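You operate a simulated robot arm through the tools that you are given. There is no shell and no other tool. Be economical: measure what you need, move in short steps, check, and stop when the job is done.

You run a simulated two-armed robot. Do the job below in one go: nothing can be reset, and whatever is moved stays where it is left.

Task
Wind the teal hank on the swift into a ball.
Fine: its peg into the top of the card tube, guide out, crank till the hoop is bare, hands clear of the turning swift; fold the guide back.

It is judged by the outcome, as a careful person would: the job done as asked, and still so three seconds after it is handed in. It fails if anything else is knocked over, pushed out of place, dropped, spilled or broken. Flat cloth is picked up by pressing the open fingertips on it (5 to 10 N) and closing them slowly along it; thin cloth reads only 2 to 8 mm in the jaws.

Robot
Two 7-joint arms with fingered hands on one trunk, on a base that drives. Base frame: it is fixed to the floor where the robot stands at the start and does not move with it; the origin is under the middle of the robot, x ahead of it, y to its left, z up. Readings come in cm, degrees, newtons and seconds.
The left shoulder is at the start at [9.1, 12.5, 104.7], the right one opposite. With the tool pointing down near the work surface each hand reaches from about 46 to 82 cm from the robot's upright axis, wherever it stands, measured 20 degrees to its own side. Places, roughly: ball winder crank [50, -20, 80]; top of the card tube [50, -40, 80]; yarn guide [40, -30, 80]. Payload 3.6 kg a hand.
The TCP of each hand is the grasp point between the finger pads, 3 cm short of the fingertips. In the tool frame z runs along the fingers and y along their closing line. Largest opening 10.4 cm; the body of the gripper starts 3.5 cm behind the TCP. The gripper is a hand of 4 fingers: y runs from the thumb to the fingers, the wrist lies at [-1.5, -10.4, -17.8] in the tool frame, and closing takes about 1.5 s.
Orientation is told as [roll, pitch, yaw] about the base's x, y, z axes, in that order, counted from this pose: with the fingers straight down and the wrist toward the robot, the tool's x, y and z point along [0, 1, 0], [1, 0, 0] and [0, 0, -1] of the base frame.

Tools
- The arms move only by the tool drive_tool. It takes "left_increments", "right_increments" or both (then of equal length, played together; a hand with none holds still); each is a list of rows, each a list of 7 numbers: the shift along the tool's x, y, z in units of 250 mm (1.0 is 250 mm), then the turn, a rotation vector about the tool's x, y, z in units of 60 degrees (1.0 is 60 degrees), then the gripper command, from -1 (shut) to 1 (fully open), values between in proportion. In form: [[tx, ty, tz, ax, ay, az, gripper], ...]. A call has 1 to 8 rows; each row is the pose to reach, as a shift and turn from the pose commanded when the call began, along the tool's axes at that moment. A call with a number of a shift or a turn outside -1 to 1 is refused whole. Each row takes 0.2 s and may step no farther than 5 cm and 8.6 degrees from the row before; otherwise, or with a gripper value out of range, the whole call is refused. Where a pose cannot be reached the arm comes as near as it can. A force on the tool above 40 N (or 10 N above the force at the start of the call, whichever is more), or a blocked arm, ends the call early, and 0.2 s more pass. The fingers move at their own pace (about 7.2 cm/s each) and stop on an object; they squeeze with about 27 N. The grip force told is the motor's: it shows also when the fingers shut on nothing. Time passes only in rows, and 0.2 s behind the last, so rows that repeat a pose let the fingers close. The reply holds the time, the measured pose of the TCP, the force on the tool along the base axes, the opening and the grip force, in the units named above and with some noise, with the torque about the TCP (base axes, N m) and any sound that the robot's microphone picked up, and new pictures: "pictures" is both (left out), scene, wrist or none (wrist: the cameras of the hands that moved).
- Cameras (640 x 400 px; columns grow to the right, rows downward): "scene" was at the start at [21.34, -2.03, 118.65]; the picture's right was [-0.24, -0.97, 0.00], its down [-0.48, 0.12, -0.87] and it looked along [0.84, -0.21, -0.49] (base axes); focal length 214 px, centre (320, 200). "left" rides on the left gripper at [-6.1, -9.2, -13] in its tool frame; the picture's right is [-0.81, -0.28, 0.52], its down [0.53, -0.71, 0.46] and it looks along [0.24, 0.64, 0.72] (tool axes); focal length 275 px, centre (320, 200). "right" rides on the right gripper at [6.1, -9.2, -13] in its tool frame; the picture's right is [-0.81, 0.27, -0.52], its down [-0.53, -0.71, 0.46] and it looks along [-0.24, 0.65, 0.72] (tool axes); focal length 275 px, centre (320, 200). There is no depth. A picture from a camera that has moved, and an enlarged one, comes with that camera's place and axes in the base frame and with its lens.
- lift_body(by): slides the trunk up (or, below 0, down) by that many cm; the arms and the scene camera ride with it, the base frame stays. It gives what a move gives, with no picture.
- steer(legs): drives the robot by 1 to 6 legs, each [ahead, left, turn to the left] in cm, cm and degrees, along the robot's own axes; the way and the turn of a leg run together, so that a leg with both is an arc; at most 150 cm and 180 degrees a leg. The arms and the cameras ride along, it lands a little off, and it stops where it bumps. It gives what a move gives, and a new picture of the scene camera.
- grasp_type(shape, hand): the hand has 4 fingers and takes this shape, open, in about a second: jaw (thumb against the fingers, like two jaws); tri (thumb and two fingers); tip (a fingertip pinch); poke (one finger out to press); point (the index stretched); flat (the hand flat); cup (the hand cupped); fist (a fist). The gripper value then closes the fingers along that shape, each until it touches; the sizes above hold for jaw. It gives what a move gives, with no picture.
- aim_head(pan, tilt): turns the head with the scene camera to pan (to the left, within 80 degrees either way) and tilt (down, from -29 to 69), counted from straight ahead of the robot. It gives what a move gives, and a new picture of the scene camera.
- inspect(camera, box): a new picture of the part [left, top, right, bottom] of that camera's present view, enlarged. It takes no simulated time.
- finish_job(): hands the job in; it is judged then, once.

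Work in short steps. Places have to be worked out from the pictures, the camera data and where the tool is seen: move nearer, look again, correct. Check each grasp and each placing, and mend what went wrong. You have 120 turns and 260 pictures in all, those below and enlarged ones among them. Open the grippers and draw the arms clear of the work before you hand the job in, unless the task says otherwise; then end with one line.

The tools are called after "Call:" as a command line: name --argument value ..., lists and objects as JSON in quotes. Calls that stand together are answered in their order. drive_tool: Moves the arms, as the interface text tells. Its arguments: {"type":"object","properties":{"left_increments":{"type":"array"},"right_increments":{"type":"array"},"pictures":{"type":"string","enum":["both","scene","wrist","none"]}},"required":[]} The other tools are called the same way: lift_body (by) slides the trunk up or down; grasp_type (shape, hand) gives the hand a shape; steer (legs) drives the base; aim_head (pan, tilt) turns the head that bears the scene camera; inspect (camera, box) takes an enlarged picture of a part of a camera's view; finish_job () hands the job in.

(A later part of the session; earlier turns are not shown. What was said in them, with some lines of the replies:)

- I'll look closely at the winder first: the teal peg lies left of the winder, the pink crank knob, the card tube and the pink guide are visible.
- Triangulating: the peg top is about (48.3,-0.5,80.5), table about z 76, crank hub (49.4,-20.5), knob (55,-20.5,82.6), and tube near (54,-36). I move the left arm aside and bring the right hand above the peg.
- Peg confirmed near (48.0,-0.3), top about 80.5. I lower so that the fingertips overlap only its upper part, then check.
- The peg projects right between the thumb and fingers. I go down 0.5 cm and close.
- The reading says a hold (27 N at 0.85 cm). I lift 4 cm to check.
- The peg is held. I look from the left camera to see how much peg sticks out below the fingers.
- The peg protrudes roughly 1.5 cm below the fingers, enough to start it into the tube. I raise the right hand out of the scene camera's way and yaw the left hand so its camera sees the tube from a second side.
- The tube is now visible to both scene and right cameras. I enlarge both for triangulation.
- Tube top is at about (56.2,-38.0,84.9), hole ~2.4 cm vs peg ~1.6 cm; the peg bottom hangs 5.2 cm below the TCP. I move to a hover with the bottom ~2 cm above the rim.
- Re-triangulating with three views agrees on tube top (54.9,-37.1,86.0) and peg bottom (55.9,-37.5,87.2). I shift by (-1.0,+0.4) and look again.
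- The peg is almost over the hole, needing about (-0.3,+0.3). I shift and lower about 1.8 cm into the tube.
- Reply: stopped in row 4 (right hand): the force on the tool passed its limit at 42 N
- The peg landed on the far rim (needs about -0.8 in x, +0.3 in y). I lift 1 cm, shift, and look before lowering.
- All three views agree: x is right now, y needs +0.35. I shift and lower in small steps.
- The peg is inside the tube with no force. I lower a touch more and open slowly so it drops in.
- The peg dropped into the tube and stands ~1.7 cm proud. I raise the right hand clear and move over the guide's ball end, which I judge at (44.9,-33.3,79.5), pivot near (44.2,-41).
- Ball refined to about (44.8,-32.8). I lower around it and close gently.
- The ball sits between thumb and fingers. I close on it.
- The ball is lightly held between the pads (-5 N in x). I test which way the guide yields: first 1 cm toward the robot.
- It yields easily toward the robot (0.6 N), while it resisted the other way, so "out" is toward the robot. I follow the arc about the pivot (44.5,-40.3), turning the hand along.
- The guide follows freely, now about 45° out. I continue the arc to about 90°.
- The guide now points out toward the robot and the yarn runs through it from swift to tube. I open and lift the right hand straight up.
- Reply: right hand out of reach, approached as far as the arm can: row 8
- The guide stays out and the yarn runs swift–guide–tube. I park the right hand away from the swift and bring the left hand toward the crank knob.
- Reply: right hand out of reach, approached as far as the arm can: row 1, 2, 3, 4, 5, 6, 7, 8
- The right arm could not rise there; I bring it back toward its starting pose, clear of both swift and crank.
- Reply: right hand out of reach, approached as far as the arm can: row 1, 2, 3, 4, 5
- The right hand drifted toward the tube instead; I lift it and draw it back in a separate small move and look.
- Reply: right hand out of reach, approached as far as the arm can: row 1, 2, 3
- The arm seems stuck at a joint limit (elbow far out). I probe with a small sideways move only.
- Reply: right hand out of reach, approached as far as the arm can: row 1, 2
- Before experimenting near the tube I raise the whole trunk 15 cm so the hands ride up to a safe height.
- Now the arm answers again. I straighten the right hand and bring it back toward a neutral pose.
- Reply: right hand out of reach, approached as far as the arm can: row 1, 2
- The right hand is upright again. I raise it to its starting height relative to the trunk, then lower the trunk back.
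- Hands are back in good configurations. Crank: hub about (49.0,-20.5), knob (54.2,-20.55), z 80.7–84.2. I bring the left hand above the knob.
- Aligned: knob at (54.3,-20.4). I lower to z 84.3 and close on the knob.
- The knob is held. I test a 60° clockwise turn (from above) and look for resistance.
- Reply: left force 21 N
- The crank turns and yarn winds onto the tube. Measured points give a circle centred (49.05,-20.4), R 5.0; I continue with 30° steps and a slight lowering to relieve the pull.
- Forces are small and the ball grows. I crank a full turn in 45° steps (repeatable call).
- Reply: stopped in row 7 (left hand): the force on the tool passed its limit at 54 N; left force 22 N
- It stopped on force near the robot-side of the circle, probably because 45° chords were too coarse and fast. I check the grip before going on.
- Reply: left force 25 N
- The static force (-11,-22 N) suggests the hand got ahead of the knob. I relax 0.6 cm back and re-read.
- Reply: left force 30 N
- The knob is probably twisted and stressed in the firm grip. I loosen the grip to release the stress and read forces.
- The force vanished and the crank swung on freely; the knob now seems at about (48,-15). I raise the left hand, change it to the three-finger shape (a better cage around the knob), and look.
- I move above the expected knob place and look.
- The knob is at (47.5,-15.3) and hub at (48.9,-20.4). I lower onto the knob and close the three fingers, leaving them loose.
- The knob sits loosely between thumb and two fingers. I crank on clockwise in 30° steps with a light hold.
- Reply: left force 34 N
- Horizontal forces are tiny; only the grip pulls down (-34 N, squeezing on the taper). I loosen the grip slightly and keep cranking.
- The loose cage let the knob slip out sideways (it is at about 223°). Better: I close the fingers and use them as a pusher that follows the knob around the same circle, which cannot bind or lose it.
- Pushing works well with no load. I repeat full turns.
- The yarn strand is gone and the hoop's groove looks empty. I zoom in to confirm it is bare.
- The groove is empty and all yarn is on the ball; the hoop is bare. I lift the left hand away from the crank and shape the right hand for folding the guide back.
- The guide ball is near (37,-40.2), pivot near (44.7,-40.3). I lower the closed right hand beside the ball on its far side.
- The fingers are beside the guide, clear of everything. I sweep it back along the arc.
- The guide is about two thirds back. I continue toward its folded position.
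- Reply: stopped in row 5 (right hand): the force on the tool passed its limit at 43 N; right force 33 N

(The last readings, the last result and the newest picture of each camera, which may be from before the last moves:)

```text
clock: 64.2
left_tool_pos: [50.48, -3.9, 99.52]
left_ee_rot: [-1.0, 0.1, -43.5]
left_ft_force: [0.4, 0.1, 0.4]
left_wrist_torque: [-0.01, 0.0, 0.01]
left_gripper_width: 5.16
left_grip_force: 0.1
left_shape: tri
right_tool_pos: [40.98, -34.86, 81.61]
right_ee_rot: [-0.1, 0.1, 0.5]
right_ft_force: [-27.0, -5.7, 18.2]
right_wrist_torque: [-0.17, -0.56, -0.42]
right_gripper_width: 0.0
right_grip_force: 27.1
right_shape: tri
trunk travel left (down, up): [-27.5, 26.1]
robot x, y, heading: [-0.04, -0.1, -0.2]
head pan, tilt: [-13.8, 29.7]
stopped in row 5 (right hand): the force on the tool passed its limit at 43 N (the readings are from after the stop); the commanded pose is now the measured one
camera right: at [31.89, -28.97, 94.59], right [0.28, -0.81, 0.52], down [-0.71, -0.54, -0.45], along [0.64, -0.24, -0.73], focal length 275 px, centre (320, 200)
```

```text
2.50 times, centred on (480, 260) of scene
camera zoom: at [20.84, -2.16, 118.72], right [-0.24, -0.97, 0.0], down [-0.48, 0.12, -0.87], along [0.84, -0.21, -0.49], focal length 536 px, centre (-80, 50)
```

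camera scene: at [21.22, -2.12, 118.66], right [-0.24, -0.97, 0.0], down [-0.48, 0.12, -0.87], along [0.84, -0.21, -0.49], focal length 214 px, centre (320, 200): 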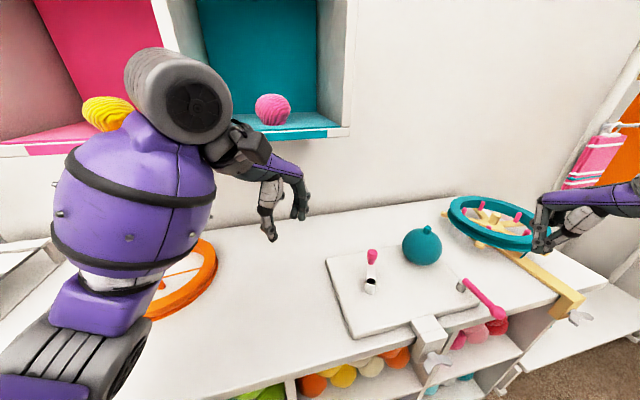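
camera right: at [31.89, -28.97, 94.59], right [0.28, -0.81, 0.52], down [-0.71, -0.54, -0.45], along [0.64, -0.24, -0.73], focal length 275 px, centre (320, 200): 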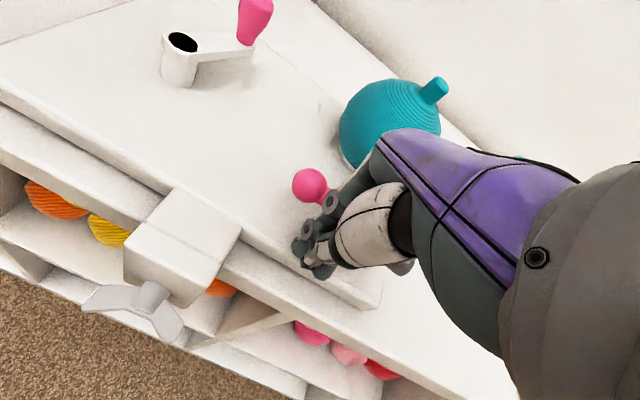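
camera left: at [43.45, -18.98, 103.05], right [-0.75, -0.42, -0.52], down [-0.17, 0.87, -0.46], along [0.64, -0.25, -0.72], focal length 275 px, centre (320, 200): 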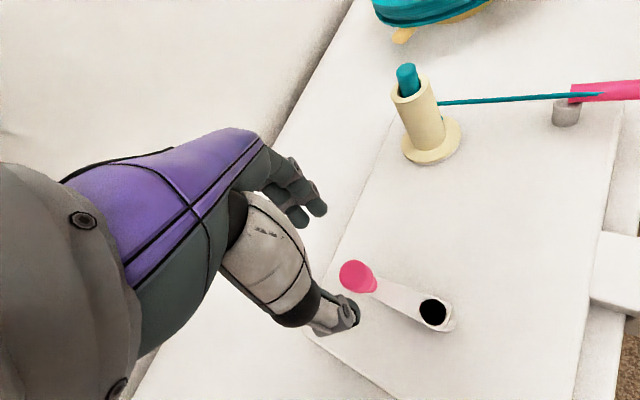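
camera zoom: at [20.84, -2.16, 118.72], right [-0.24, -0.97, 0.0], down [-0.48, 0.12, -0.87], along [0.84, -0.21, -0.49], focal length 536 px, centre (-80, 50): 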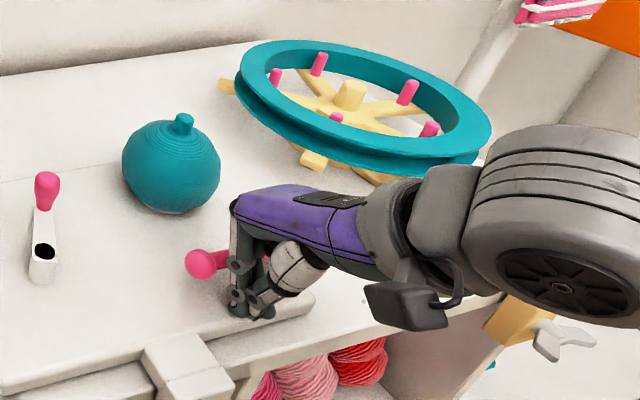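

The ball is at (45.0,-33.5), its original folded place, and the stop was felt. I back off and lift away.

Call:
drive_tool --right_increments '[[0, -0.04, 0, 0, 0, 0, -1], [-0.02, -0.1, -0.02, 0, 0, 0, -1], [-0.02, -0.12, -0.15, 0, 0, 0, -1], [-0.02, -0.1, -0.33, 0, 0, 0, -1], [0, -0.05, -0.52, 0, 0, 0, -1], [0.04, 0, -0.71, 0, 0, 0, -1], [0.1, 0, -0.88, 0, 0, 0, -1], [0.1, 0, -0.98, 0, 0, 0, 0]]' --pictures "both"

Call:
inspect --camera "scene" --box '[320, 200, 560, 340]'

```text
refused: row 6 steps farther than a row can; nothing moved
```

```text
2.67 times, centred on (440, 270) of scene
camera zoom: at [20.84, -2.16, 118.72], right [-0.24, -0.97, 0.0], down [-0.48, 0.12, -0.87], along [0.84, -0.21, -0.49], focal length 572 px, centre (0, 13)
```

zoom: 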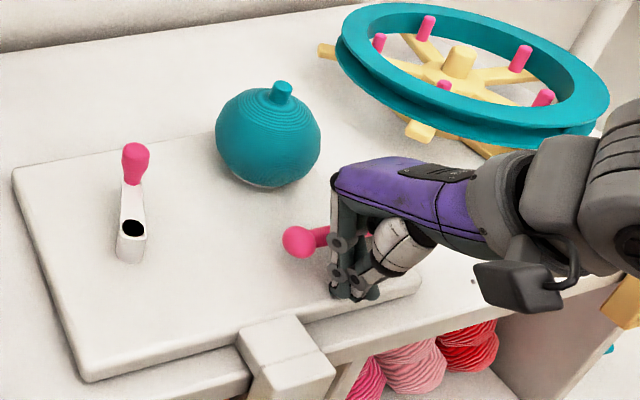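

One row was too long; I repeat the retreat with shorter rows.

Call:
drive_tool --right_increments '[[0, -0.04, 0, 0, 0, 0, -1], [-0.02, -0.1, -0.02, 0, 0, 0, -1], [-0.02, -0.12, -0.15, 0, 0, 0, -1], [-0.02, -0.1, -0.32, 0, 0, 0, -1], [0, -0.06, -0.49, 0, 0, 0, -1], [0.02, -0.02, -0.66, 0, 0, 0, -1], [0.06, 0, -0.82, 0, 0, 0, -1], [0.1, 0, -0.95, 0, 0, 0, 0]]' --pictures "both"

Call:
inspect --camera "scene" --box '[320, 200, 560, 340]'

```text
clock: 66.0
left_tool_pos: [50.82, -3.85, 99.4]
left_ee_rot: [-1.1, 0.4, -43.6]
left_ft_force: [-0.1, 1.3, 0.2]
left_wrist_torque: [-0.02, 0.01, 0.0]
left_gripper_width: 5.16
left_grip_force: 0.1
left_shape: tri
right_tool_pos: [41.39, -32.45, 105.18]
right_ee_rot: [-0.1, 0.3, 0.6]
right_ft_force: [0.4, -0.7, -0.1]
right_wrist_torque: [0.01, 0.02, 0.03]
right_gripper_width: 5.03
right_grip_force: 0.1
right_shape: tri
trunk travel left (down, up): [-27.5, 26.1]
robot x, y, heading: [-0.12, -0.1, 0.0]
head pan, tilt: [-13.8, 29.7]
camera scene: at [21.22, -2.13, 118.65], right [-0.24, -0.97, 0.0], down [-0.48, 0.12, -0.87], along [0.84, -0.21, -0.49], focal length 214 px, centre (320, 200)
camera right: at [32.31, -26.38, 118.32], right [0.29, -0.81, 0.52], down [-0.71, -0.54, -0.45], along [0.64, -0.24, -0.73], focal length 275 px, centre (320, 200)
```

scene: 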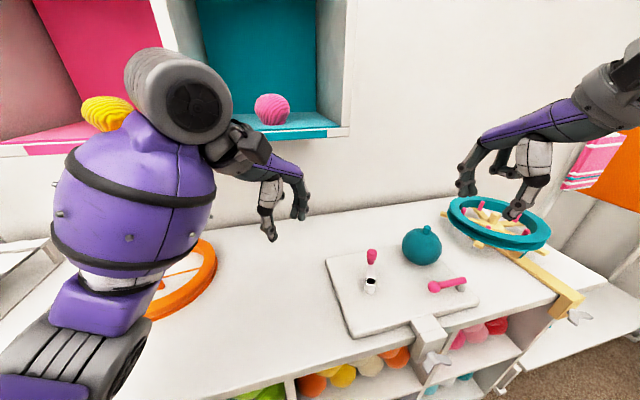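
right: 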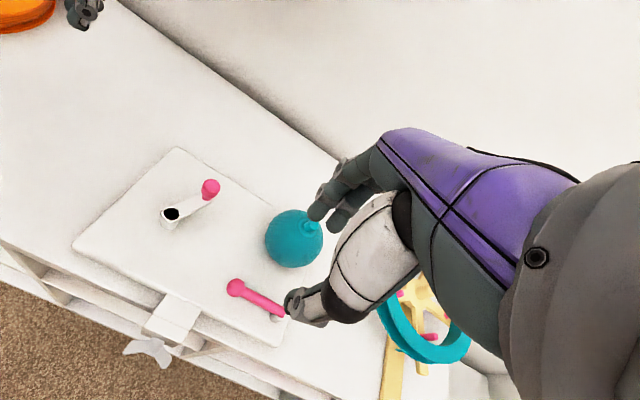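

```text
2.67 times, centred on (440, 270) of scene
camera zoom: at [21.22, -2.13, 118.65], right [-0.24, -0.97, 0.0], down [-0.48, 0.12, -0.87], along [0.84, -0.21, -0.49], focal length 572 px, centre (0, 13)
```

zoom: 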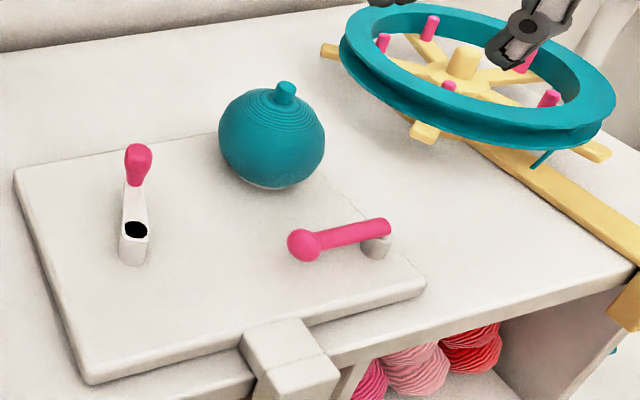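

The guide is folded exactly as at the start, the ball is on the tube with the peg, and the winder has not moved. I open both hands, draw them up clear, and take a last look.

Call:
drive_tool --left_increments '[[0.03, -0.06, -0.1, 0, 0, 0, 1], [0.06, -0.12, -0.2, 0, 0, 0, 1], [0.12, -0.2, -0.3, 0, 0, 0, 1], [0.18, -0.28, -0.35, 0, 0, 0, 1]]' --right_increments '[[0.06, 0, -0.04, 0, 0, 0, 1], [0.12, 0, -0.08, 0, 0, 0, 1], [0.2, 0, -0.12, 0, 0, 0, 1], [0.28, 0, -0.12, 0, 0, 0, 1]]' --pictures "scene"

Call:
inspect --camera "scene" --box '[380, 180, 580, 305]'

```text
clock: 67.0
left_tool_pos: [49.13, 4.41, 107.91]
left_ee_rot: [-1.0, 0.4, -43.6]
left_ft_force: [-0.8, -0.2, 0.6]
left_wrist_torque: [-0.03, 0.02, 0.01]
left_gripper_width: 10.36
left_grip_force: 0.0
left_shape: tri
right_tool_pos: [41.38, -25.32, 108.17]
right_ee_rot: [-0.2, 0.2, 0.6]
right_ft_force: [0.0, -0.1, -0.4]
right_wrist_torque: [-0.01, -0.01, 0.03]
right_gripper_width: 10.35
right_grip_force: 0.0
right_shape: tri
trunk travel left (down, up): [-27.5, 26.1]
robot x, y, heading: [-0.0, 0.04, -0.2]
head pan, tilt: [-13.8, 29.7]
camera scene: at [21.23, -2.11, 118.65], right [-0.24, -0.97, 0.0], down [-0.48, 0.12, -0.87], along [0.84, -0.21, -0.49], focal length 214 px, centre (320, 200)
```

scene: 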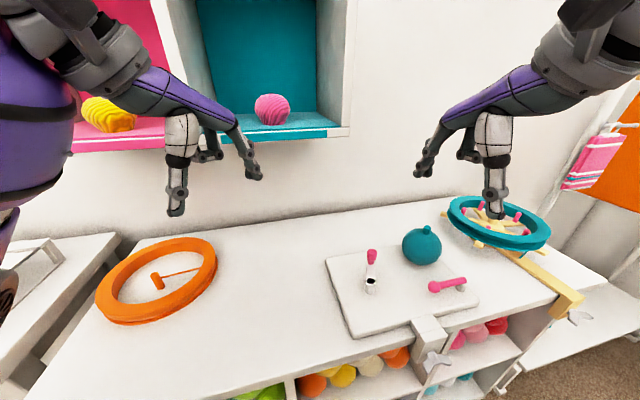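

```text
3.20 times, centred on (480, 242) of scene
camera zoom: at [21.23, -2.11, 118.65], right [-0.24, -0.97, 0.0], down [-0.48, 0.12, -0.87], along [0.84, -0.21, -0.49], focal length 686 px, centre (-192, 64)
```

zoom: 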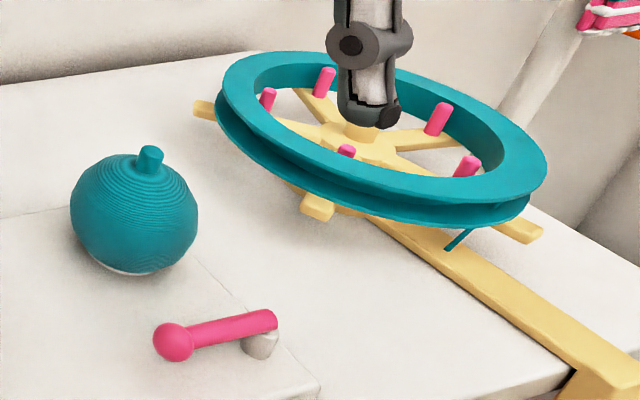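

The hoop is bare, the ball is wound on the tube, the guide is folded, both hands are open and clear, and nothing else looks out of place. I hand the job in.

Call:
finish_job

```text
The job is handed in.
```

The teal hank is wound into a ball on the card tube. The hoop is bare apart from a short tail of yarn, and the guide is folded back where it started. Both hands are open and clear.
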